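You operate a simulated robot arm through the tools that you are given. There is no shell and no other tool. Be economical: measure what you need, move in short steps, check, and stop when the job is done.

You are at the controls of a simulated robot arm. One attempt, no reset.

Task
Bring the flat strip in the bender up to 60 degrees.
Fine: clamp it and set the angle knob before bending; leave the lever down and the clamp open.

The check looks at the end state, three seconds after you hand in, the way a careful person would. Anything else that was tipped, shoved, dropped, spilled or broken makes it a failure.

Robot
A 7-joint arm with a two-finger parallel gripper, fixed in place. Base frame: the origin is at the foot of the arm, x ahead of it, y to its left, z up; the work surface is at about z = 88.8. Lengths are in cm, angles in rad, forces in N, time in s.
With the tool pointing down near the work surface it reaches from about 30 to 70 cm from the base axis. Its first joint turns from -1.152 to 1.152 rad. Payload 1.57 kg.
The TCP is the grasp point between the finger pads, 3 cm short of the fingertips. In the tool frame z runs along the fingers and y along their closing line. The gripper opens to 11 cm. The fingers are 2.4 cm wide and 1.2 cm thick; the gripper's body (4.8 by 11.2 cm) begins 7.8 cm behind the TCP.
Orientation is that of the tool frame in the base frame, as a unit quaternion [w, x, y, z]. With the fingers straight down and closing along the base's y, the tool's x points along the base's -x, its y along +y and its z along -z.

Tools
- The arm moves only by the tool nudge_tool. Its argument "rows" is a list of rows, each a list of 2 entries, a list of its own where there are three numbers: the shift along the tool's x, y, z in cm, then the turn, a rotation vector about the tool's x, y, z in rad. In form: [[[x, y, z], [rx, ry, rz]], ...]. A call has 1 to 8 rows; each row shifts and turns the commanded pose from where the row before left it, along the tool's axes as they then stand. "jaw" is the finger opening in cm, from 0 to 11, set as the call begins (left out, the last holds). Rows are played at 5 a second. More than 5 cm and 0.15 rad between two rows, or a gripper value outside its range, and nothing of the call is played. A pose out of reach is approached as far as the arm can. The call stops where the force on the tool passes 90 N (or 10 N more than at its start, if that is more) or the arm is blocked; 0.2 s more then pass. The fingers move at their own pace (about 10.8 cm/s each) and stop on an object; they squeeze with about 43 N. The grip force told is the motor's: it shows also when the fingers shut on nothing. Time passes only in rows, and 0.2 s behind the last, so rows that do not move let the fingers close. It gives the time, the measured TCP pose, the force on the tool (base axes), the opening and the grip force at its end, in the units of the frame above (readings bear some noise), and new pictures: "pictures" is both (left out), scene, wrist or none.
- Cameras (640 x 400 px; columns grow to the right, rows downward): "scene" is fixed at [15.71, -38.86, 139.49]; the picture's right is [0.84, -0.55, 0.00], its down [-0.36, -0.55, -0.75] and it looks along [0.41, 0.63, -0.66] (base axes); focal length 214 px, centre (320, 200). "wrist" rides on the gripper at [-3.6, 0, -8] in the tool frame; the picture's right is [0.00, -1.00, 0.00], its down [0.97, 0.00, -0.24] and it looks along [0.24, 0.00, 0.97] (tool axes); focal length 218 px, centre (320, 200).
- measure_at(camera, pixels): for up to 12 pixels [column, row] of the newest picture of that camera ("zoom" is the newest enlarged one), the place [x, y, z] in the base frame of the surface seen there, good to about 0.2 cm. No time passes.
- zoom(camera, box): a new picture of the part [left, top, right, bottom] of that camera's present view, enlarged. No time passes.
- finish_job(): hands the job in; it is judged then, once.

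Go step by step. Measure first, check grasps and placings, and put right what went wrong. The budget is 80 turns and 150 pictures, counting those below and the enlarged ones. Unless the task says otherwise, let go and move clear before handing in, and close with one line.

The tools are called after "Call:" as a command line: name --argument value ..., lists and objects as JSON in quotes. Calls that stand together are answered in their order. nudge_tool: Moves the arm, as the interface text tells. Its arguments: {"type":"object","properties":{"rows":{"type":"array","items":{"type":"array"}},"jaw":{"type":"number"},"pictures":{"type":"string","enum":["both","scene","wrist","none"]}},"required":["rows"]} The other tools are called the same way: measure_at (camera, pixels) gives the place of the surface under pixels of a picture; zoom (camera, box) takes an enlarged picture of a part of a camera's view; finish_job () hands the job in.

At the start:

```text
t: 0.0
tool_pos: [37.34, -3.22, 122.13]
tool_rot: [0.0, 0.0, 1.0, 0.001]
ft_force: [0.6, -0.1, 0.4]
opening: 11.0
grip_force: 0.0
```

scene: 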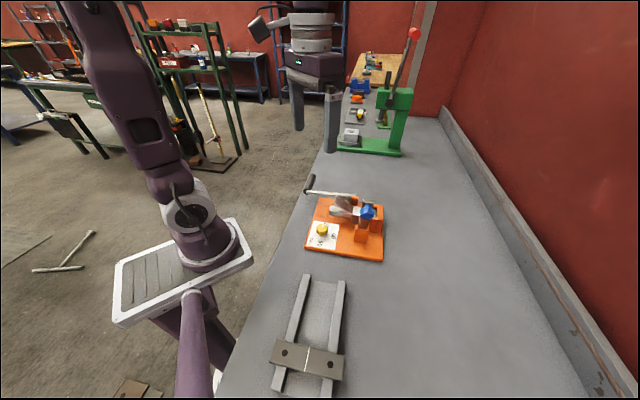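
wrist: 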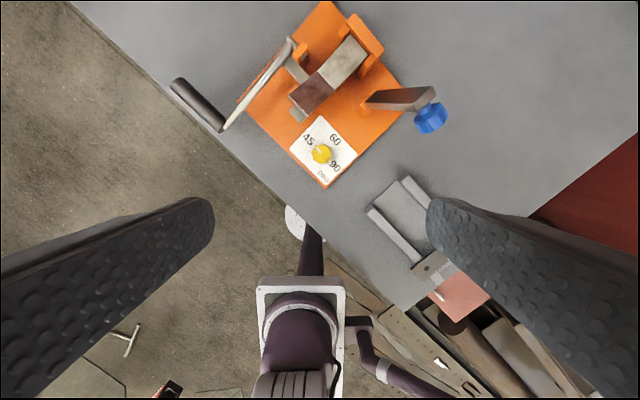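

The bender (orange) sits near scene (345,228) with a yellow angle knob, a grey lever with black grip, and a blue clamp knob. I'll zoom in to understand it.

Call:
zoom --camera "wrist" --box '[160, 0, 460, 190]'

Call:
zoom --camera "scene" --box '[290, 165, 400, 270]'

Call:
measure_at --camera "wrist" --pixels '[[321, 153], [430, 118], [372, 98], [200, 105], [260, 85], [290, 45], [310, 95], [345, 60], [305, 138], [335, 140], [335, 166], [322, 176]]'

```text
2.11 times, centred on (310, 95) of wrist
```

zoom: 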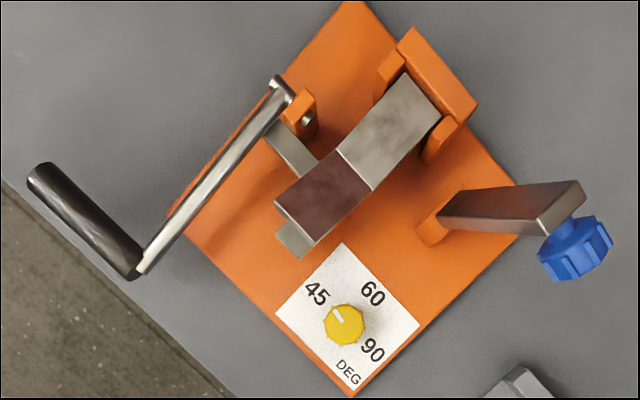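

```text
3.81 times, centred on (345, 218) of scene
```

zoom: 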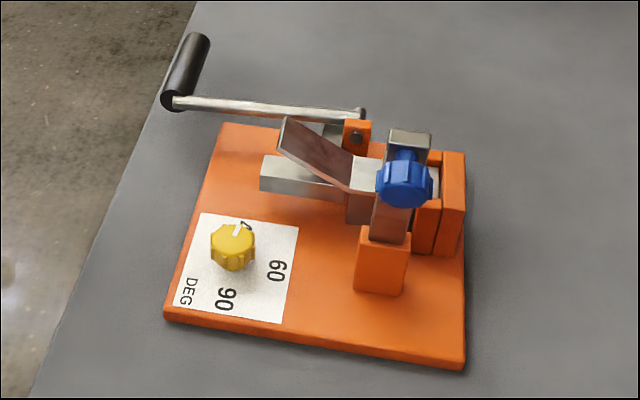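

```text
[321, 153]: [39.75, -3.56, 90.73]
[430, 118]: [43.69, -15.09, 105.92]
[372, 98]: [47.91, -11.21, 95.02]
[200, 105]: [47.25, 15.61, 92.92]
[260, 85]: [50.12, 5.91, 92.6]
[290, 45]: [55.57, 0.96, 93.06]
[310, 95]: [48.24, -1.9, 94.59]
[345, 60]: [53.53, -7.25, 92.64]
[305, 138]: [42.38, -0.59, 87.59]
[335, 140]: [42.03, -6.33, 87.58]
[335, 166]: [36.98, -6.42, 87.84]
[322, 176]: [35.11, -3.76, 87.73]
```

The knob pointer is near 45. I'll measure the parts from the scene camera and cross-check heights.

Call:
measure_at --camera "scene" --pixels '[[330, 229], [323, 228], [367, 211], [363, 200], [358, 233], [360, 190], [342, 206], [338, 196], [340, 211], [330, 194], [309, 184], [352, 190]]'

Call:
zoom --camera "scene" --box '[320, 185, 384, 225]'

Call:
measure_at --camera "zoom" --pixels '[[200, 120], [100, 50], [60, 230], [350, 200], [420, 300], [380, 430], [420, 80], [370, 350], [290, 170], [500, 200], [160, 330], [320, 50]]'

```text
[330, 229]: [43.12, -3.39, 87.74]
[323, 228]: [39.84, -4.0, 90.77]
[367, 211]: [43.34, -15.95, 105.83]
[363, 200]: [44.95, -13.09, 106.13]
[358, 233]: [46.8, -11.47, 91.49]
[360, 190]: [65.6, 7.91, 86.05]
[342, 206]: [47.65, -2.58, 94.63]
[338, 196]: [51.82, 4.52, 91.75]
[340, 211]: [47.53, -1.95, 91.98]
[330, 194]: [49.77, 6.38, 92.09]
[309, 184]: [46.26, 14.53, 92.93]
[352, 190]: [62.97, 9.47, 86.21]
```

```text
10.00 times, centred on (352, 205) of scene
```

zoom: 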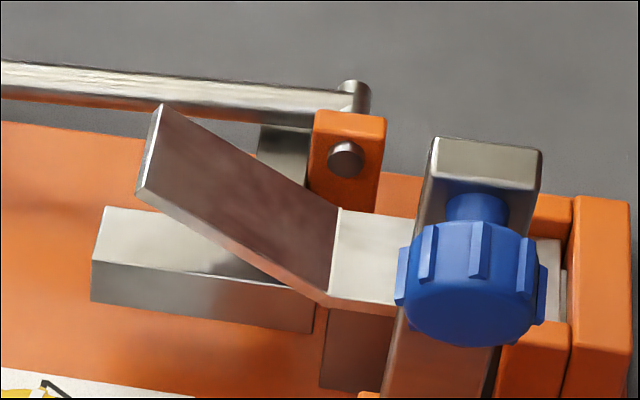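

```text
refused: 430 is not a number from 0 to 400
```

The free leaf already stands up at some angle, so I'll measure it and the clamp parts.

Call:
measure_at --camera "zoom" --pixels '[[165, 115], [145, 190], [325, 290], [335, 215], [390, 285], [390, 225], [110, 225], [230, 270], [345, 130], [605, 220], [545, 260], [450, 160]]'

Call:
measure_at --camera "wrist" --pixels '[[290, 97], [303, 112], [318, 75], [333, 88], [348, 38], [366, 54], [365, 104], [405, 106], [432, 92], [296, 118], [294, 60], [180, 82]]'

Call:
zoom --camera "wrist" --box '[280, 110, 360, 190]'

```text
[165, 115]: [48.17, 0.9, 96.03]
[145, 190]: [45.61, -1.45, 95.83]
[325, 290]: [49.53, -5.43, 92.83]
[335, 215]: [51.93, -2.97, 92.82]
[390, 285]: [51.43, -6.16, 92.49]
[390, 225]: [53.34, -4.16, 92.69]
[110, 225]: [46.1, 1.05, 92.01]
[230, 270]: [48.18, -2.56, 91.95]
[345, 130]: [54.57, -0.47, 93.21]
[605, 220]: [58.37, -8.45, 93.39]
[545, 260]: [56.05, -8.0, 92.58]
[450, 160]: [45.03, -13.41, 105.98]
```

```text
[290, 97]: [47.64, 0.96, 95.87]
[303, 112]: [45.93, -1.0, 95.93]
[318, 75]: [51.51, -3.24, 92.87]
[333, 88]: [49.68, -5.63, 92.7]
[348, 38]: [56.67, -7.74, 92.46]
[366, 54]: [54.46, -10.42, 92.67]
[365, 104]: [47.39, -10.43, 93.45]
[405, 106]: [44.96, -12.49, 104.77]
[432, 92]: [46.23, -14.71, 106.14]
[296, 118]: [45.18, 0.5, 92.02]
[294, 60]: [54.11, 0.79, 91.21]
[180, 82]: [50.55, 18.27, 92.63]
```

```text
5.00 times, centred on (320, 150) of wrist
```

zoom: 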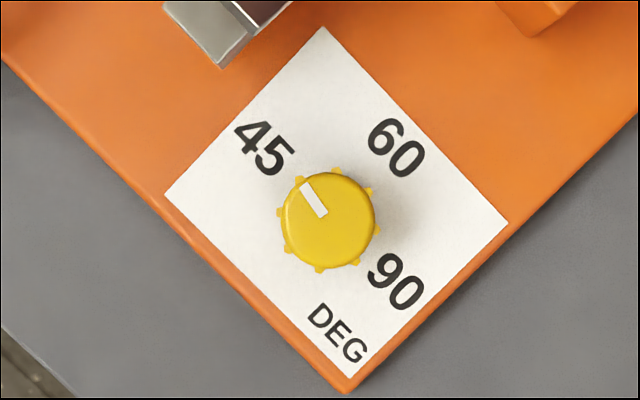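

The knob's white pointer sits a little past "45" toward "60", and the leaf is at roughly 28°. I'll measure knob and labels precisely.

Call:
measure_at --camera "zoom" --pixels '[[327, 220], [303, 187], [324, 214], [263, 148], [396, 148], [396, 282], [283, 220], [375, 220], [323, 28], [507, 221], [167, 194], [348, 385]]'

Call:
measure_at --camera "scene" --pixels '[[367, 216], [369, 206], [361, 213], [374, 213], [366, 188], [354, 194], [350, 193], [308, 190], [313, 175], [350, 230], [355, 240], [366, 225]]'

```text
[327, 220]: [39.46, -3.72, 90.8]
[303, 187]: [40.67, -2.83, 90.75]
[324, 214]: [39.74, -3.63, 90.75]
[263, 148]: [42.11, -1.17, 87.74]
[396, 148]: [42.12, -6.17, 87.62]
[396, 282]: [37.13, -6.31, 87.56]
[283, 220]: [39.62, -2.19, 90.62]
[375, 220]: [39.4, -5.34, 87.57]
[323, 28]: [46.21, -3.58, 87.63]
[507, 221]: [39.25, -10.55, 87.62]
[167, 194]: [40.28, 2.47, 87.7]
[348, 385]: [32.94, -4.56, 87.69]
```

```text
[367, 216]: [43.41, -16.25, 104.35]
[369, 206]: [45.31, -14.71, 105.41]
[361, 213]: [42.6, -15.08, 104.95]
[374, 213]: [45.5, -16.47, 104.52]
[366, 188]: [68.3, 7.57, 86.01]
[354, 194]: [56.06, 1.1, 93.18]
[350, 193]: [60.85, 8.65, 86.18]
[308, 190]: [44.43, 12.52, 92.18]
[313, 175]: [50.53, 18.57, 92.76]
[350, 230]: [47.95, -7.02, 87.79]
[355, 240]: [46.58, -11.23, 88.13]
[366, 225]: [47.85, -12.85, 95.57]
```

Knob centre ≈ (39.6, -3.73), top z 90.8; pointer at about +40°, "60" at about -44°. I'll descend above the knob.

Call:
nudge_tool --rows '[[[-2.26, -0.51, 4], [0, 0, 0]], [[0, 0, 5], [0, 0, 0]], [[0, 0, 5], [0, 0, 0]], [[0, 0, 5], [0, 0, 0]], [[0, 0, 5], [0, 0, 0]], [[0, 0, 0], [0, 0, 0]]]' --jaw 6

```text
t: 1.4
tool_pos: [39.51, -3.77, 98.07]
tool_rot: [0.0, -0.001, 1.0, 0.0]
ft_force: [-1.0, 0.4, 0.1]
opening: 6.01
grip_force: 0.1
```

scene: 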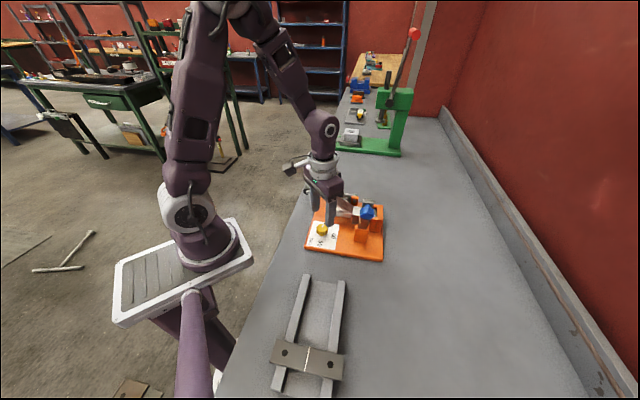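
wrist: 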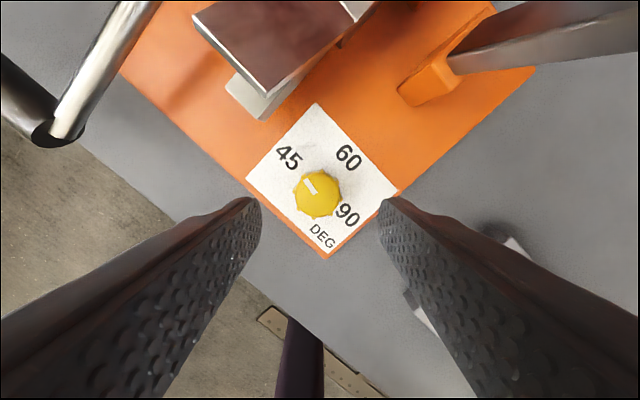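

Knob at wrist (318,194) lies between the fingers. I'll confirm its position close up.

Call:
measure_at --camera "wrist" --pixels '[[318, 192], [300, 192], [338, 192], [318, 175], [318, 210], [309, 182], [316, 192], [288, 158], [348, 158], [348, 215], [255, 220], [395, 215]]'

Call:
zoom --camera "wrist" --box '[240, 100, 400, 260]'

```text
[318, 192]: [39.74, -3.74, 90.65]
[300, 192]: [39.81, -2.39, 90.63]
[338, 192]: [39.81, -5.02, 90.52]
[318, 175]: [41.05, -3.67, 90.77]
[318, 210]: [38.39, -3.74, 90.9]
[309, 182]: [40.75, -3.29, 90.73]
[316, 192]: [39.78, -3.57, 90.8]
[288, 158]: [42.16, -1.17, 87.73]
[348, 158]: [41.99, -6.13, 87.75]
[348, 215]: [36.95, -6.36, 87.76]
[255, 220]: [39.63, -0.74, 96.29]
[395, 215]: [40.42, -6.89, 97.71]
```

```text
2.50 times, centred on (320, 180) of wrist
```

zoom: 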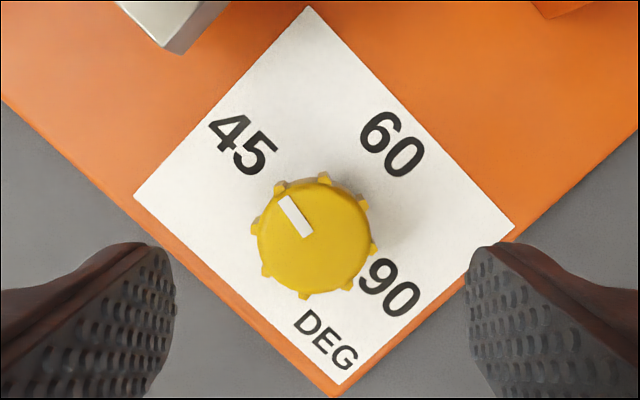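

Knob centre (39.65,-3.73), pointer at ≈31°, needing ≈75° clockwise. I'll descend and grip it.

Call:
nudge_tool --rows '[[[-0.1, 0.03, 3.5], [0, 0, 0]], [[0, 0, 3.2], [0, 0, 0]], [[0, 0, 0], [0, 0, 0]]]' --pictures "none"

Call:
nudge_tool --rows '[[[0, 0, 0], [0, 0, 0]], [[0, 0, 0], [0, 0, 0]], [[0, 0, 0], [0, 0, 0]]]' --jaw 2

```text
t: 2.2
tool_pos: [39.6, -3.96, 91.31]
tool_rot: [0.0, 0.0, 1.0, 0.0]
ft_force: [-0.3, -0.9, -0.1]
opening: 6.03
grip_force: 0.1
```

```text
t: 3.0
tool_pos: [39.53, -3.89, 91.42]
tool_rot: [0.0, 0.0, 1.0, 0.0]
ft_force: [-0.1, 23.9, -9.7]
opening: 4.09
grip_force: 11.6
```

scene: 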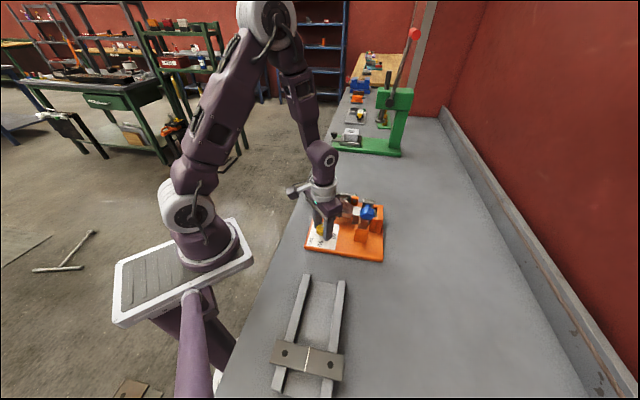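
wrist: 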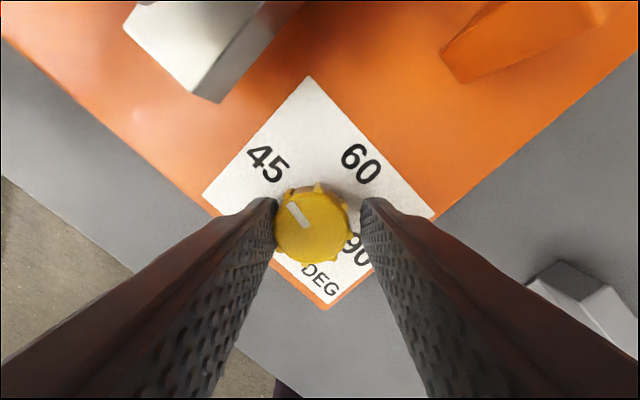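

The left (+y) finger touches at (275,215) while the right has a gap; I'll shift +y a bit.

Call:
nudge_tool --rows '[[[0, 0.2, 0], [0, 0, 0]], [[0, 0.1, 0], [0, 0, 0]], [[0, 0, 0], [0, 0, 0]]]'

```text
t: 3.8
tool_pos: [39.68, -3.55, 91.55]
tool_rot: [0.0, 0.0, 1.0, 0.0]
ft_force: [-1.8, 15.3, 6.4]
opening: 3.37
grip_force: 7.5
```

scene: 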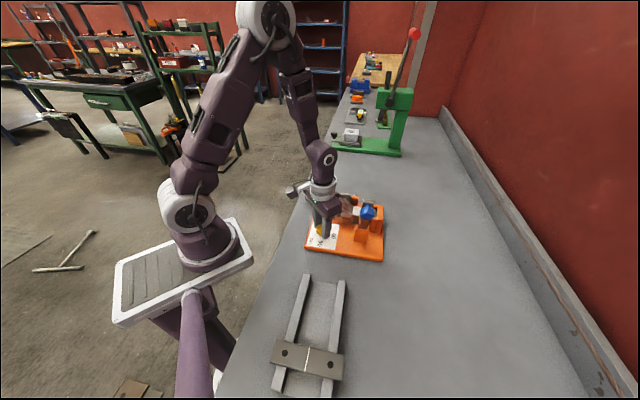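
wrist: 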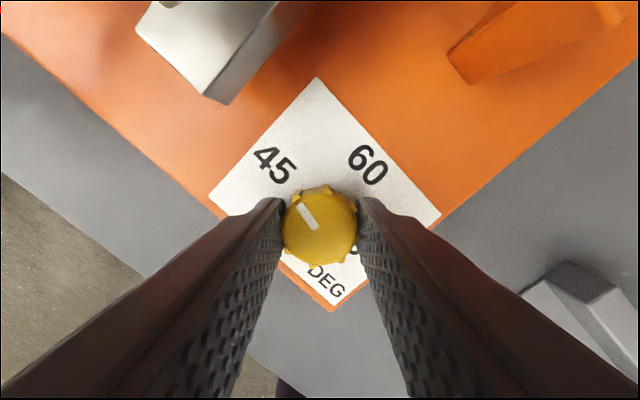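

Both fingers are now on the knob. I'll squeeze fully and turn clockwise 1.2 rad.

Call:
nudge_tool --rows '[[[0, 0, 0], [0, 0, 0]], [[0, 0, 0], [0, 0, 0.1]], [[0, 0, 0], [0, 0, 0.15]], [[0, 0, 0], [0, 0, 0.15]], [[0, 0, 0], [0, 0, 0.15]], [[0, 0, 0], [0, 0, 0.15]], [[0, 0, 0], [0, 0, 0.15]], [[0, 0, 0], [0, 0, 0.15]]]' --jaw 1.5

```text
t: 5.6
tool_pos: [39.58, -3.6, 91.32]
tool_rot: [-0.001, 0.481, 0.877, 0.0]
ft_force: [-25.4, -18.4, -2.5]
opening: 3.31
grip_force: 41.5
```

scene: 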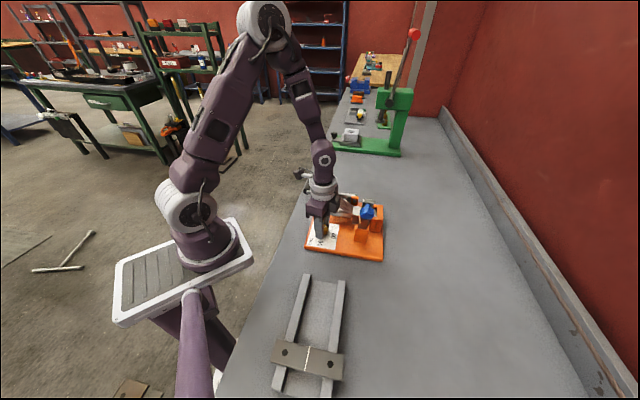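
wrist: 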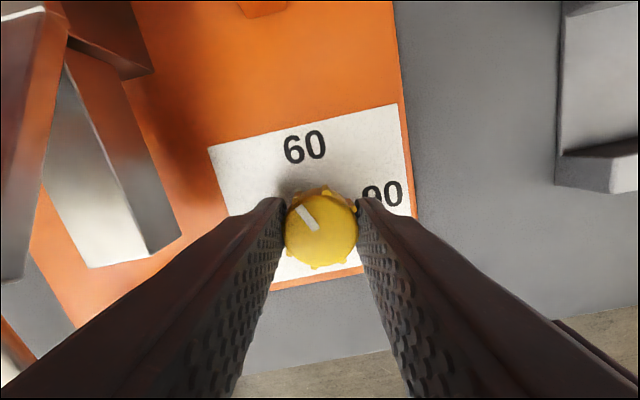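

The knob turned along; the pointer still needs about 17° to reach "60". Turn 0.31 rad more.

Call:
nudge_tool --rows '[[[0, 0, 0], [0, 0, 0.15]], [[0, 0, 0], [0, 0, 0.1]], [[0, 0, 0], [0, 0, 0.06]], [[0, 0, 0], [0, 0, 0]]]' --pictures "none"

Call:
nudge_tool --rows '[[[0, 0, 0], [0, 0, 0]], [[0, 0, -3], [0, 0, 0]], [[0, 0, -5], [0, 0, 0]], [[0, 0, -4], [0, 0, 0]], [[0, 0, 0], [0, 0, 0]]]' --jaw 6

Call:
zoom --camera "wrist" --box '[240, 120, 400, 240]'

```text
t: 6.6
tool_pos: [39.63, -3.58, 91.44]
tool_rot: [-0.002, 0.61, 0.792, -0.001]
ft_force: [-29.1, -30.1, -10.3]
opening: 3.3
grip_force: 41.1
```

```text
t: 7.8
tool_pos: [39.93, -2.98, 103.2]
tool_rot: [0.0, 0.609, 0.794, 0.0]
ft_force: [0.6, 0.3, 0.6]
opening: 6.0
grip_force: 0.2
```

scene: 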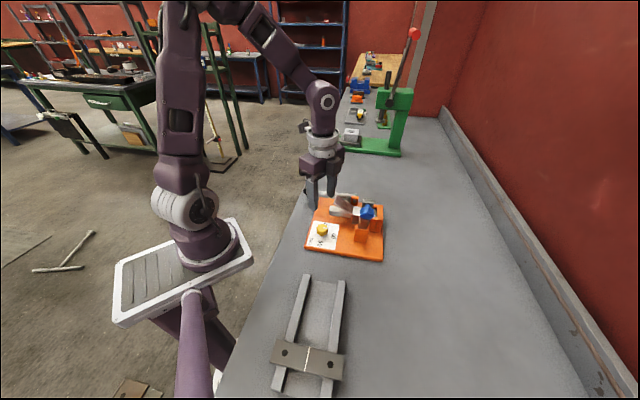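
wrist: 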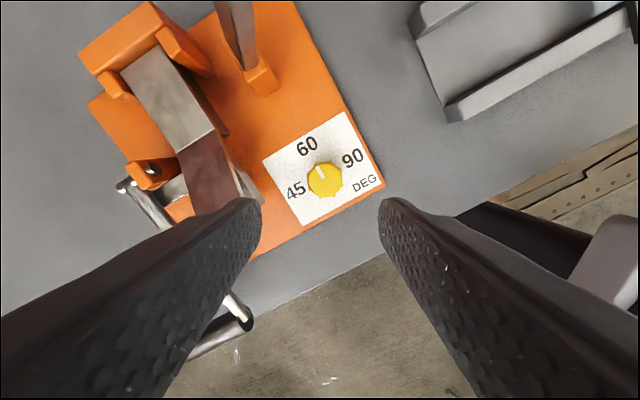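

```text
3.33 times, centred on (320, 180) of wrist
```

zoom: 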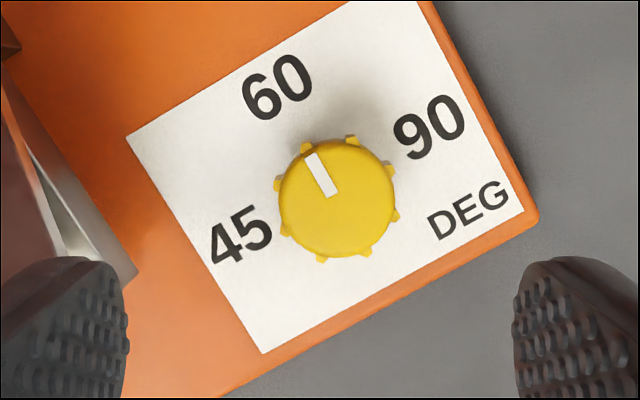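

The pointer now reads close to "60", maybe a few degrees past. I'll zoom tighter to judge.

Call:
zoom --camera "wrist" --box '[284, 135, 364, 215]'

Call:
measure_at --camera "zoom" --pixels '[[272, 142], [328, 273], [320, 200], [360, 330], [330, 290], [250, 300], [430, 290], [180, 100], [510, 180], [100, 440], [325, 260], [290, 165]]'

```text
5.00 times, centred on (324, 175) of wrist
```

zoom: 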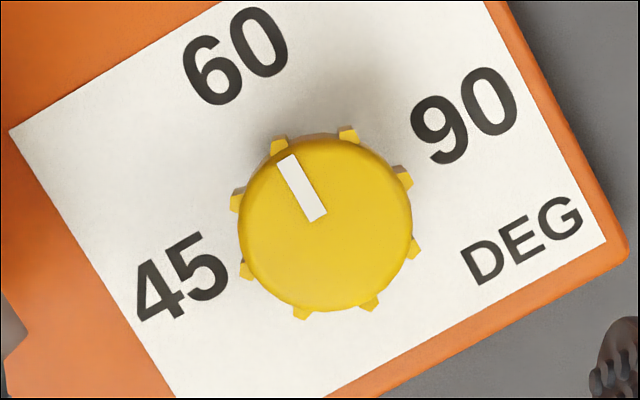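

```text
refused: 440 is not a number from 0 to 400
```

The pointer lines up with "60" within a few degrees. Next is the clamp: raise and rotate so the fingers close along the bed direction (d = (-0.707, 0.707)).

Call:
nudge_tool --rows '[[[0, 0, -3], [0, 0, -0.149]], [[0, 0, -3], [0, 0, -0.149]], [[0, 0, -3], [0, 0, -0.149]], [[0, 0, -3], [0, 0, -0.149]], [[0, 0, -2], [0, 0, -0.149]], [[0, 0, 0], [0, 0, -0.149]], [[0, 0, 0], [0, 0, -0.149]], [[0, 0, 0], [0, 0, -0.149]]]' --pictures "none"

Call:
nudge_tool --rows '[[[0, 0, 0], [0, 0, -0.149]], [[0, 0, 0], [0, 0, -0.149]], [[0, 0, 0], [0, 0, -0.149]], [[0, 0, 0], [0, 0, -0.149]], [[0, 0, 0], [0, 0, -0.149]], [[0, 0, 0], [0, 0, -0.149]], [[0, 0, 0], [0, 0, 0]]]'

```text
t: 9.6
tool_pos: [39.73, -3.31, 117.4]
tool_rot: [0.0, 0.056, 0.998, 0.0]
ft_force: [0.7, -0.2, -0.9]
opening: 6.0
grip_force: 0.1
```

```text
t: 11.2
tool_pos: [39.73, -3.48, 117.48]
tool_rot: [0.001, -0.379, 0.925, 0.0]
ft_force: [-0.6, -0.3, -0.3]
opening: 6.02
grip_force: 0.1
```

scene: 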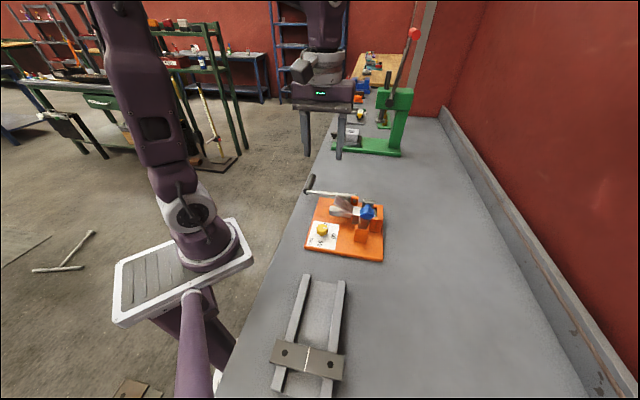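
wrist: 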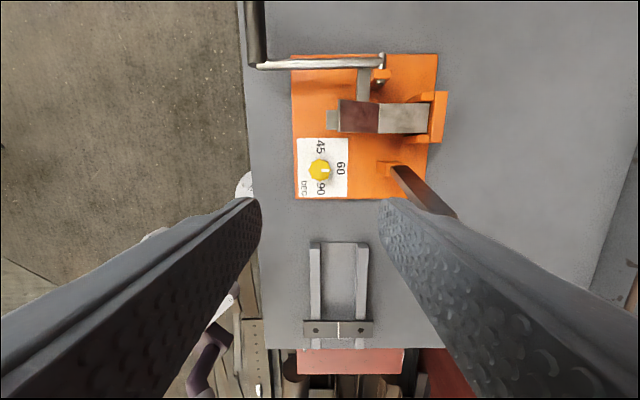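

View is now square with the bender, and the knob points at "60". I move over the blue clamp knob.

Call:
nudge_tool --rows '[[[1.9, -3.9, 0], [0, 0, -0.009]], [[1.9, -3.9, 0], [0, 0, 0]], [[1.8, -3.87, 0], [0, 0, 0]], [[0, 0, 0], [0, 0, 0]]]'

Call:
zoom --camera "wrist" --box '[160, 100, 480, 300]'

```text
t: 12.2
tool_pos: [44.12, -15.35, 117.31]
tool_rot: [0.0, -0.384, 0.923, 0.0]
ft_force: [-0.7, 0.4, 0.3]
opening: 6.0
grip_force: 0.0
```

scene: 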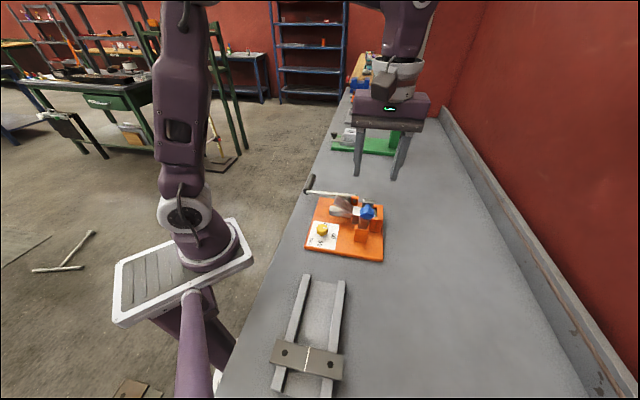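
wrist: 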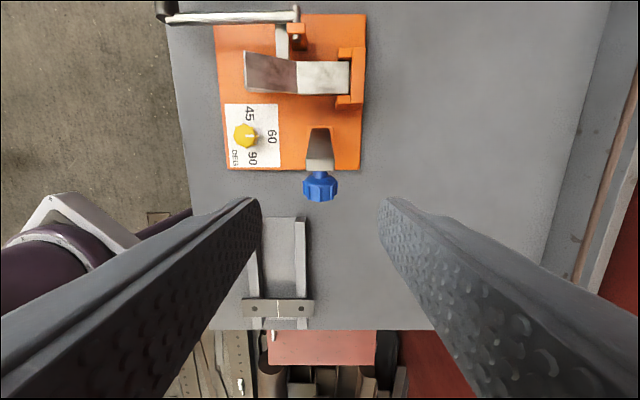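

```text
2.00 times, centred on (320, 200) of wrist
```

zoom: 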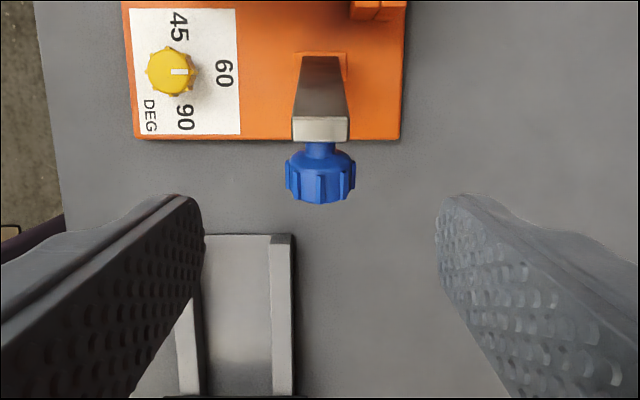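

Pointer aims straight at 60. Measure the blue knob and arm in this square view.

Call:
measure_at --camera "zoom" --pixels '[[290, 175], [320, 175], [350, 175], [320, 152], [320, 198], [297, 130], [345, 130], [320, 125], [320, 90], [320, 65], [345, 65], [320, 160]]'

Call:
measure_at --camera "wrist" --pixels '[[296, 8], [296, 25], [296, 38], [285, 45], [355, 75], [345, 100], [355, 50], [297, 60], [297, 90], [249, 53], [250, 91], [345, 62]]'

```text
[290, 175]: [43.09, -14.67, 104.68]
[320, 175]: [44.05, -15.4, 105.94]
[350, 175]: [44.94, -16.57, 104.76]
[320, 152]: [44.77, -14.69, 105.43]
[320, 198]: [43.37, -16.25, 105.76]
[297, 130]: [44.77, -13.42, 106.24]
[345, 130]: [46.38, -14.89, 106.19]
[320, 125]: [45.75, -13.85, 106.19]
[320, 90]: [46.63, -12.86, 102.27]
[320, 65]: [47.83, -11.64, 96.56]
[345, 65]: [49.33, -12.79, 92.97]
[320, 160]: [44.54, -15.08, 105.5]
```

```text
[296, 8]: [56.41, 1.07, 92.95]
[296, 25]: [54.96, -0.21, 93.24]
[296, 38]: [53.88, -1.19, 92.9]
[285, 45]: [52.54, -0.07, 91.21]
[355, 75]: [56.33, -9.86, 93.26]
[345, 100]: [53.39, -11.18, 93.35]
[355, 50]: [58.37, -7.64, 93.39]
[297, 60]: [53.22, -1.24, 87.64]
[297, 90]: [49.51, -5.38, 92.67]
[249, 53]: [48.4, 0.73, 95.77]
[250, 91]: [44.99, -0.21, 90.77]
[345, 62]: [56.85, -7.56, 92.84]
```

Knob centre in bender coordinates: s≈-42.17, t≈20.1, z≈104.6. I descend so the fingertips straddle it and grip.

Call:
nudge_tool --rows '[[[0.24, -0.12, 4], [0, 0, 0]], [[0, 0, 4], [0, 0, 0]], [[0, 0, 2.6], [0, 0, 0]], [[0, 0, 0], [0, 0, 0]]]' --pictures "none"

Call:
nudge_tool --rows '[[[0, 0, 0], [0, 0, 0]], [[0, 0, 0], [0, 0, 0]], [[0, 0, 0], [0, 0, 0]]]' --jaw 2.6

```text
t: 13.2
tool_pos: [43.81, -15.59, 106.78]
tool_rot: [0.0, -0.383, 0.924, 0.0]
ft_force: [0.4, -0.7, -0.3]
opening: 6.02
grip_force: 0.0
```

```text
t: 14.0
tool_pos: [43.91, -15.59, 106.73]
tool_rot: [0.0, -0.384, 0.923, 0.001]
ft_force: [-3.5, 3.1, -3.9]
opening: 2.91
grip_force: 38.9
```

scene: 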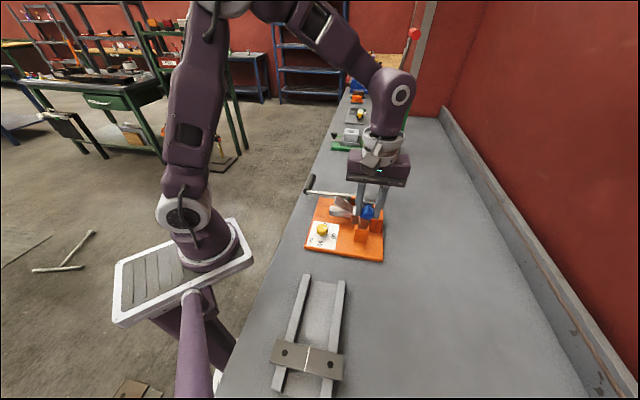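
wrist: 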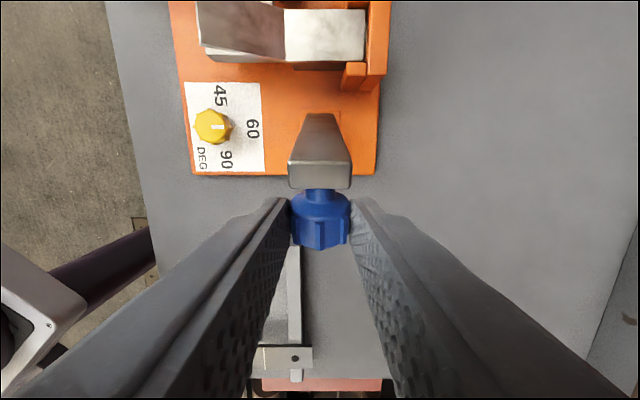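

Firm grip on the blue knob (opening 2.91). I start swinging the arm along its arc toward +f.

Call:
nudge_tool --rows '[[[-0.76, 0, -0.33], [0, 0, 0]], [[-0.76, 0, -0.34], [0, 0, 0]], [[-0.87, 0, -0.25], [0, 0, 0]], [[-0.88, 0, -0.25], [0, 0, 0]], [[-0.9, 0, -0.13], [0, 0, 0]], [[-0.91, 0, -0.13], [0, 0, 0]], [[-0.91, 0, 0], [0, 0, 0]], [[-0.91, 0, 0], [0, 0, 0]]]'

```text
t: 15.8
tool_pos: [48.81, -10.87, 108.27]
tool_rot: [0.0, -0.384, 0.923, 0.0]
ft_force: [-5.3, 3.4, -0.5]
opening: 3.06
grip_force: 2.4
```

scene: 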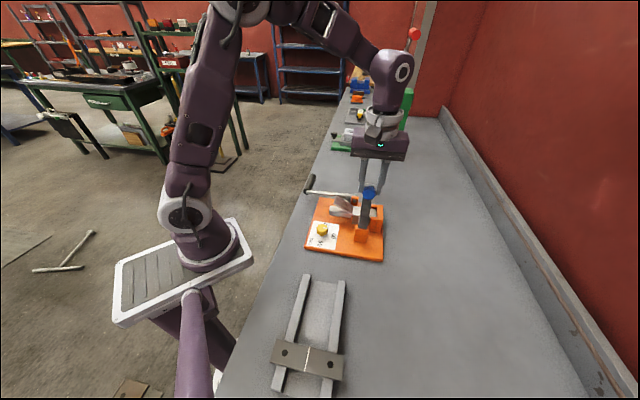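
wrist: 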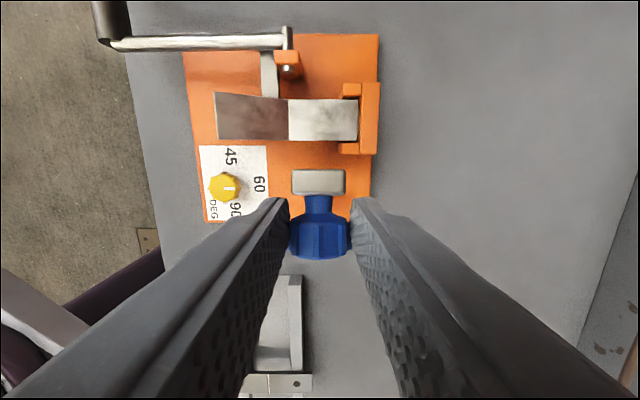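

The arm follows with little force. Continue the arc.

Call:
nudge_tool --rows '[[[-0.9, 0, 0.13], [0, 0, 0]], [[-0.91, 0, 0.13], [0, 0, 0]], [[-0.87, 0, 0.25], [0, 0, 0]], [[-0.88, 0, 0.25], [0, 0, 0]], [[-0.83, 0, 0.37], [0, 0, 0]], [[-0.83, 0, 0.37], [0, 0, 0]], [[-0.78, 0, 0.48], [0, 0, 0]], [[-0.77, 0, 0.48], [0, 0, 0]]]'

```text
t: 17.6
tool_pos: [53.61, -5.96, 105.87]
tool_rot: [0.001, -0.384, 0.923, 0.0]
ft_force: [-3.8, 4.1, -1.3]
opening: 3.08
grip_force: 2.4
```

scene: 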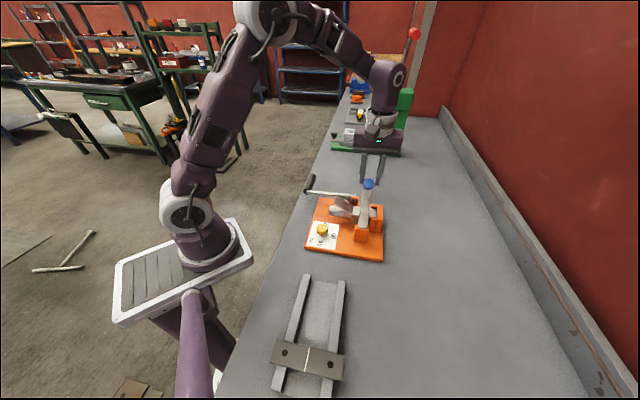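
wrist: 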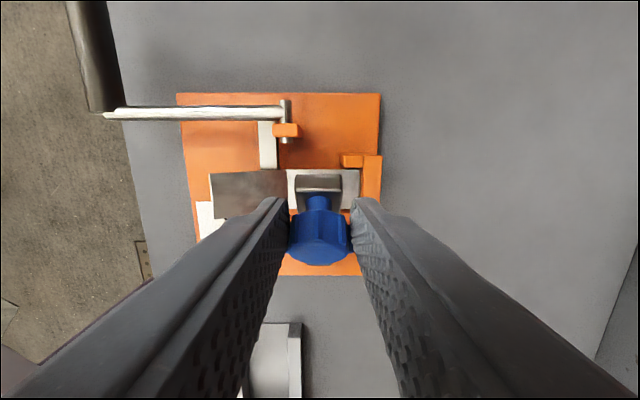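

Tracking well. Continue down to about 22°.

Call:
nudge_tool --rows '[[[-0.7, 0, 0.59], [0, 0, 0]], [[-0.69, 0, 0.59], [0, 0, 0]], [[-0.61, 0, 0.67], [0, 0, 0]], [[-0.61, 0, 0.68], [0, 0, 0]], [[-0.51, 0, 0.75], [0, 0, 0]], [[-0.51, 0, 0.76], [0, 0, 0]], [[-0.4, 0, 0.82], [0, 0, 0]], [[-0.4, 0, 0.82], [0, 0, 0]]]'

```text
t: 19.4
tool_pos: [56.78, -3.2, 100.17]
tool_rot: [0.0, -0.384, 0.923, 0.0]
ft_force: [-6.9, 7.3, -0.2]
opening: 3.5
grip_force: 4.5
```

scene: 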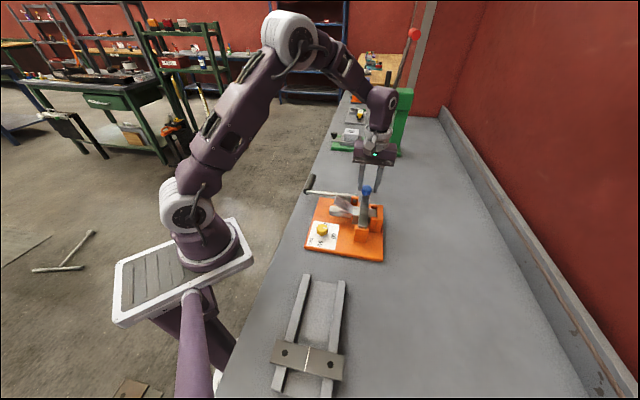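
wrist: 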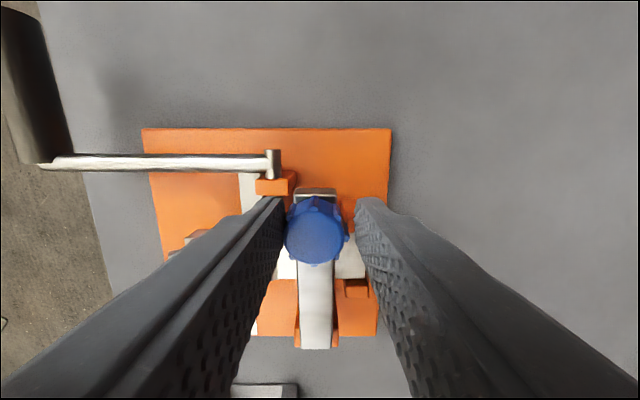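

Left finger is touching, right has a gap near (355,215); I'll recentre by +0.2 y and continue downward gently.

Call:
nudge_tool --rows '[[[-0.2, 0.2, 0.6], [0, 0, 0]], [[-0.24, 0, 0.7], [0, 0, 0]], [[-0.16, 0, 0.65], [0, 0, 0]], [[0, 0, 0], [0, 0, 0]]]'

Call:
zoom --camera "scene" --box '[320, 160, 410, 230]'

```text
t: 20.4
tool_pos: [56.96, -2.71, 98.1]
tool_rot: [-0.001, -0.383, 0.924, 0.0]
ft_force: [-2.9, 4.2, 1.9]
opening: 3.04
grip_force: 2.6
```

scene: 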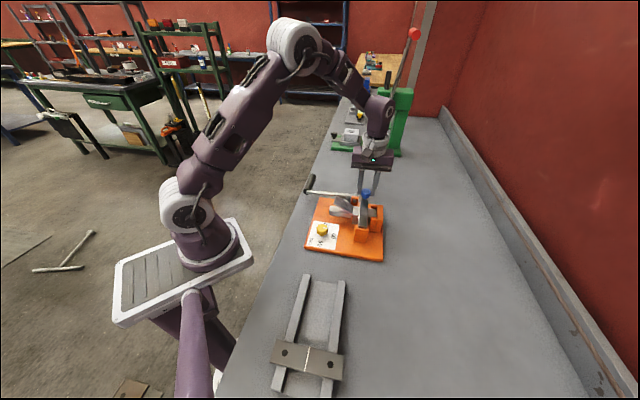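
wrist: 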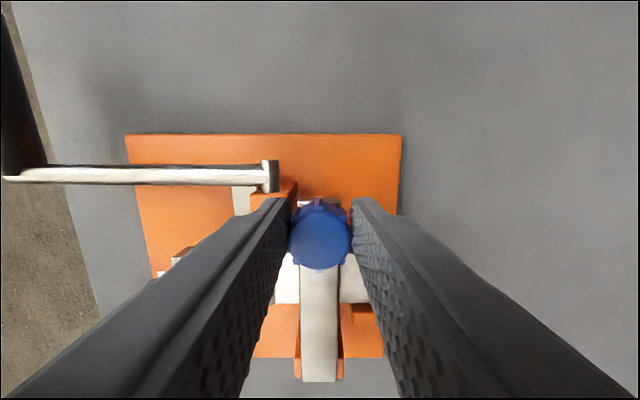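

```text
5.71 times, centred on (365, 195) of scene
```

zoom: 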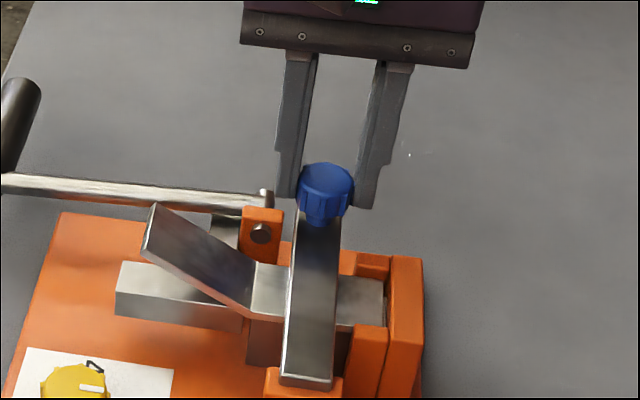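

The arm is nearly closed over the strip. Measure its tilt.

Call:
measure_at --camera "zoom" --pixels '[[308, 370], [310, 330], [313, 290], [318, 240], [325, 175], [340, 300], [360, 315], [265, 285]]'

```text
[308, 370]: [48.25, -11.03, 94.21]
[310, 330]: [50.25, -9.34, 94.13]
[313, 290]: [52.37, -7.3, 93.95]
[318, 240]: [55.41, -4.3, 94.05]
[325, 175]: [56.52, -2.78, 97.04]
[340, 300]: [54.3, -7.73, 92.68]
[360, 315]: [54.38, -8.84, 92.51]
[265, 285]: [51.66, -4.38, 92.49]
```

The arm lies level (top z≈94.1) on the strip at z≈92.7: clamp closed. Release, lift and check it stays.

Call:
nudge_tool --rows '[[[0, 0, 0], [0, 0, 0]], [[0, 0, 0], [0, 0, 0]], [[0, 0, -3], [0, 0, 0]], [[0, 0, -5], [0, 0, 0]], [[0, 0, -5], [0, 0, 0]], [[0, 0, -4], [0, 0, 0]], [[0, 0, 0], [0, 0, 0]]]' --jaw 5

Call:
zoom --camera "scene" --box '[290, 160, 400, 260]'

Call:
measure_at --camera "zoom" --pixels '[[110, 160], [115, 80], [95, 128], [150, 140], [250, 150], [360, 160], [375, 150], [440, 205], [70, 140], [335, 155], [130, 100], [420, 290]]'

```text
t: 22.0
tool_pos: [57.13, -2.26, 115.16]
tool_rot: [0.0, -0.383, 0.924, -0.001]
ft_force: [0.8, 0.1, -0.9]
opening: 5.01
grip_force: 0.0
```

scene: 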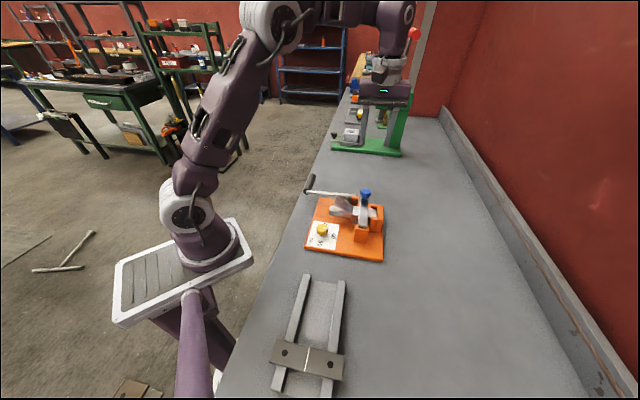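
wrist: 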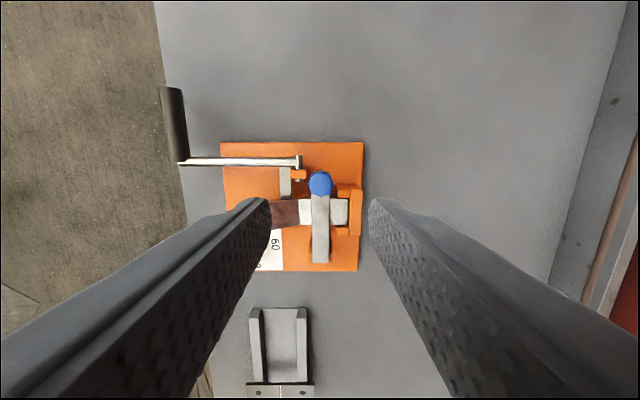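

```text
4.00 times, centred on (345, 210) of scene
```

zoom: 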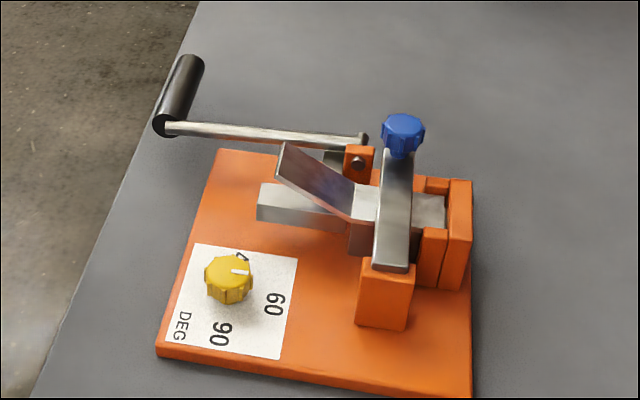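

```text
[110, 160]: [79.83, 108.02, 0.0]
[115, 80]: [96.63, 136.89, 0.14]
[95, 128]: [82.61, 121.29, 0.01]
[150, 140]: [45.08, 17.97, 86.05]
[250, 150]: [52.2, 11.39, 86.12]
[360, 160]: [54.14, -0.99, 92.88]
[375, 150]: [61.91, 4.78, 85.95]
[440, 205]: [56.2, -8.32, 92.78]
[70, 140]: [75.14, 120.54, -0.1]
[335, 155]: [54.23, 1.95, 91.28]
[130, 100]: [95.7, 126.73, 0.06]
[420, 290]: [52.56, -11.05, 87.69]
```

The clamp holds. Now measure the lever and its grip.

Call:
measure_at --camera "wrist" --pixels '[[171, 92], [173, 110], [176, 125], [179, 145], [183, 160], [200, 161], [230, 161], [260, 161], [290, 161], [298, 157], [296, 174], [286, 185]]'

Call:
measure_at --camera "scene" --pixels '[[308, 190], [311, 182], [310, 186], [313, 176], [318, 192], [330, 193], [340, 194], [350, 195], [380, 193], [382, 193]]'

Call:
zoom --camera "wrist" --box '[150, 70, 310, 230]'

```text
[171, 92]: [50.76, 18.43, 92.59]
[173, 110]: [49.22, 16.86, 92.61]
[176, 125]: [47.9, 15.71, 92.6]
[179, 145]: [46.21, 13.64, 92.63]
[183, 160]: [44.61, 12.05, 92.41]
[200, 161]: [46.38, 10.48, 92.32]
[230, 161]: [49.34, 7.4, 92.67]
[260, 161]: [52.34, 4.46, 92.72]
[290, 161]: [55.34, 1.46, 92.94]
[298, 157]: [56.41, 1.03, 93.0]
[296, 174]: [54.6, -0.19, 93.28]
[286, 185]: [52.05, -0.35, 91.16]
```

```text
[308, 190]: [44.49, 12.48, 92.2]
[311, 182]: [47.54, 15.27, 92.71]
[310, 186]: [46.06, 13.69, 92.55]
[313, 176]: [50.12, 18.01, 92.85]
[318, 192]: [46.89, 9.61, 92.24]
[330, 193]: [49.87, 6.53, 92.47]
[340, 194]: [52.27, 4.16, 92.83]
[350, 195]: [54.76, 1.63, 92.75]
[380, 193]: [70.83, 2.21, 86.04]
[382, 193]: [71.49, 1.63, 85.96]
```

```text
2.50 times, centred on (230, 150) of wrist
```

zoom: 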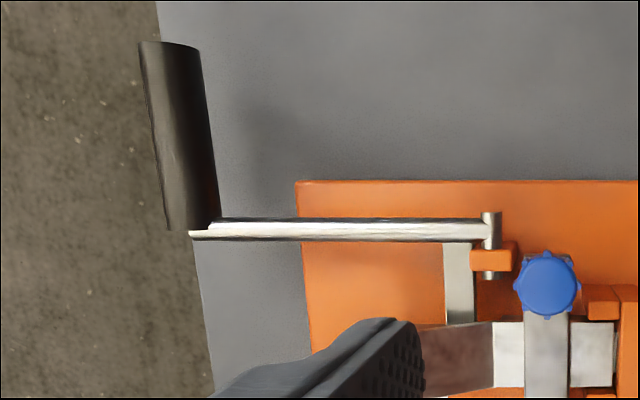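

Lever grip: axis along f, t≈40–49, s≈-23, top z≈92.6; pivot near s≈-39, z≈92.2, radius ≈16. I move above the grip.

Call:
nudge_tool --rows '[[[-1.5, 4.7, 0], [0, 0, 0]], [[-1.5, 4.8, 0], [0, 0, 0]], [[-1.5, 4.7, 0], [0, 0, 0]], [[-1.5, 4.7, 0], [0, 0, 0]], [[0, 0, 5], [0, 0, 0]], [[0, 0, 4], [0, 0, 0]], [[0, 0, 0], [0, 0, 0]]]' --jaw 6.5

```text
refused: row 2 steps farther than a row can; nothing moved
```

Call:
nudge_tool --rows '[[[-1.2, 3.8, 0], [0, 0, 0]], [[-1.2, 3.8, 0], [0, 0, 0]], [[-1.2, 3.8, 0], [0, 0, 0]], [[-1.2, 3.8, 0], [0, 0, 0]], [[-1.2, 3.8, 0], [0, 0, 0]], [[0, 0, 4.8], [0, 0, 0]], [[0, 0, 4], [0, 0, 0]], [[0, 0, 0], [0, 0, 0]]]' --jaw 6.5

```text
t: 23.8
tool_pos: [47.85, 14.96, 105.99]
tool_rot: [0.0, -0.383, 0.924, 0.0]
ft_force: [0.2, -1.1, -0.3]
opening: 6.48
grip_force: 0.0
```

scene: 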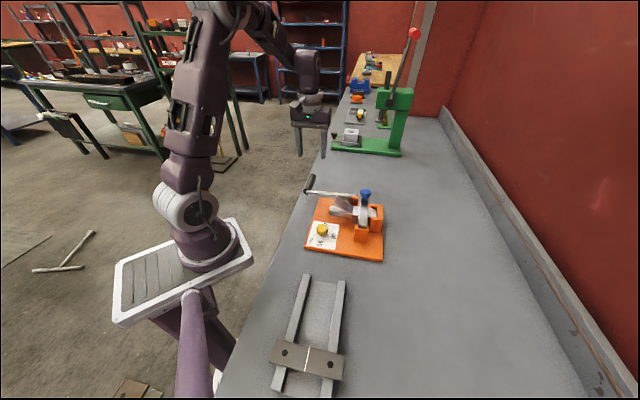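
wrist: 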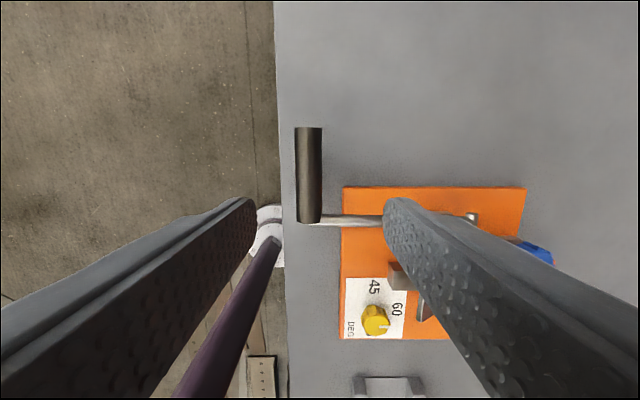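

The handle at (308,175) is slightly left of the finger centre line. Measure it.

Call:
measure_at --camera "wrist" --pixels '[[297, 175], [302, 175], [308, 175], [314, 175], [319, 175], [308, 135], [308, 215], [330, 220], [380, 221]]'

```text
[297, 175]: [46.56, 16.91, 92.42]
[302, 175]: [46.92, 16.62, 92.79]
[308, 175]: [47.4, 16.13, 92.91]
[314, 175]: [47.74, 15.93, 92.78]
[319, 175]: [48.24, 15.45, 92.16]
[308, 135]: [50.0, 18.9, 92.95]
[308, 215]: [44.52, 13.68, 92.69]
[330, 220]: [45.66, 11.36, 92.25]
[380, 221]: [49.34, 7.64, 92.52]
```

Handle axis: s≈-22.1, z≈91.7, radius≈1.2. Shift +1.15 y, descend and grip.

Call:
nudge_tool --rows '[[[0, 1.15, 3], [0, 0, 0]], [[0, 0, 4], [0, 0, 0]], [[0, 0, 4], [0, 0, 0]], [[0, 0, 3], [0, 0, 0]], [[0, 0, 0], [0, 0, 0]]]' --pictures "none"

Call:
nudge_tool --rows '[[[0, 0, 0], [0, 0, 0]], [[0, 0, 0], [0, 0, 0]], [[0, 0, 0], [0, 0, 0]]]' --jaw 1.5

```text
t: 25.0
tool_pos: [46.84, 15.92, 92.38]
tool_rot: [-0.001, -0.383, 0.924, 0.0]
ft_force: [0.2, -0.9, -0.1]
opening: 6.47
grip_force: 0.0
```

```text
t: 25.8
tool_pos: [46.86, 15.89, 92.32]
tool_rot: [0.001, -0.382, 0.924, -0.001]
ft_force: [15.5, -15.3, -2.3]
opening: 2.77
grip_force: 38.1
```

scene: 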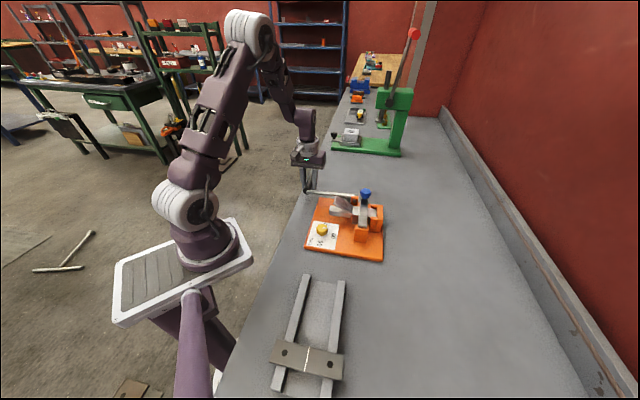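
wrist: 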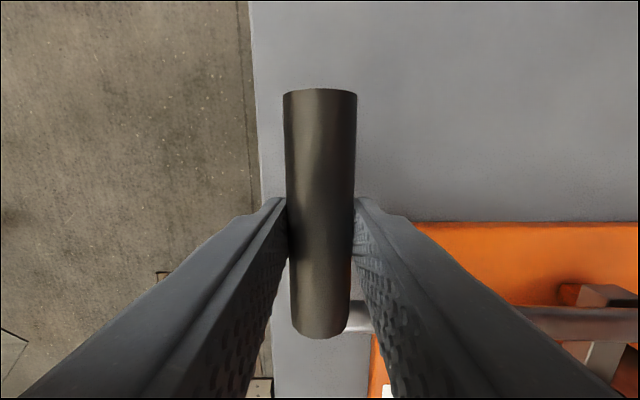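

Firm grip on the handle (opening 2.77). Lift along the arc to about 20°.

Call:
nudge_tool --rows '[[[0, -0.02, -0.74], [0, 0, 0]], [[0, -0.04, -0.73], [0, 0, 0]], [[0, -0.09, -0.73], [0, 0, 0]], [[0, -0.11, -0.73], [0, 0, 0]], [[0, -0.15, -0.72], [0, 0, 0]], [[0, -0.17, -0.72], [0, 0, 0]], [[0, -0.21, -0.71], [0, 0, 0]], [[0, -0.23, -0.7], [0, 0, 0]]]'

Call:
zoom --camera "scene" --box '[290, 150, 400, 250]'

```text
t: 27.6
tool_pos: [47.52, 15.51, 97.86]
tool_rot: [-0.002, -0.385, 0.923, 0.0]
ft_force: [-30.1, 2.9, 1.8]
opening: 2.79
grip_force: 37.6
```

scene: 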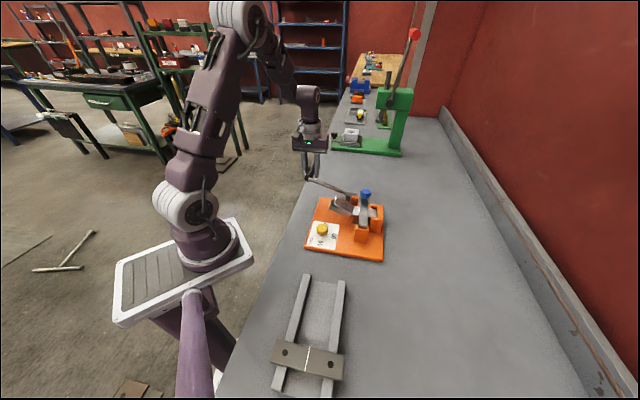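
wrist: 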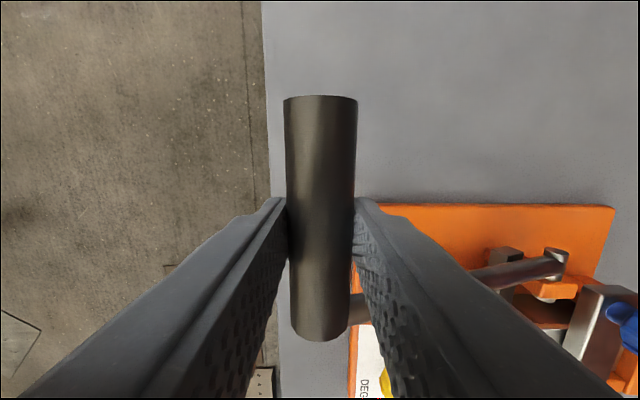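

```text
4.00 times, centred on (345, 200) of scene
```

zoom: 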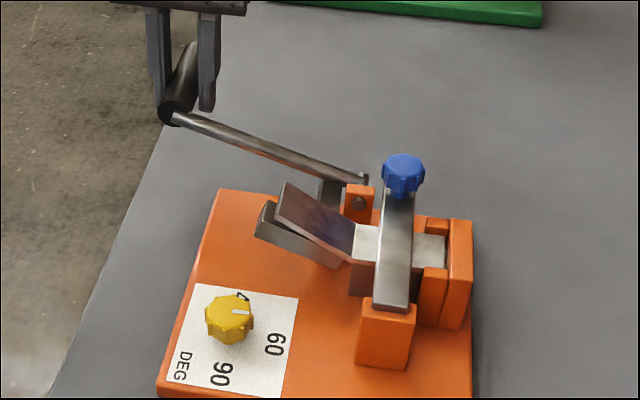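

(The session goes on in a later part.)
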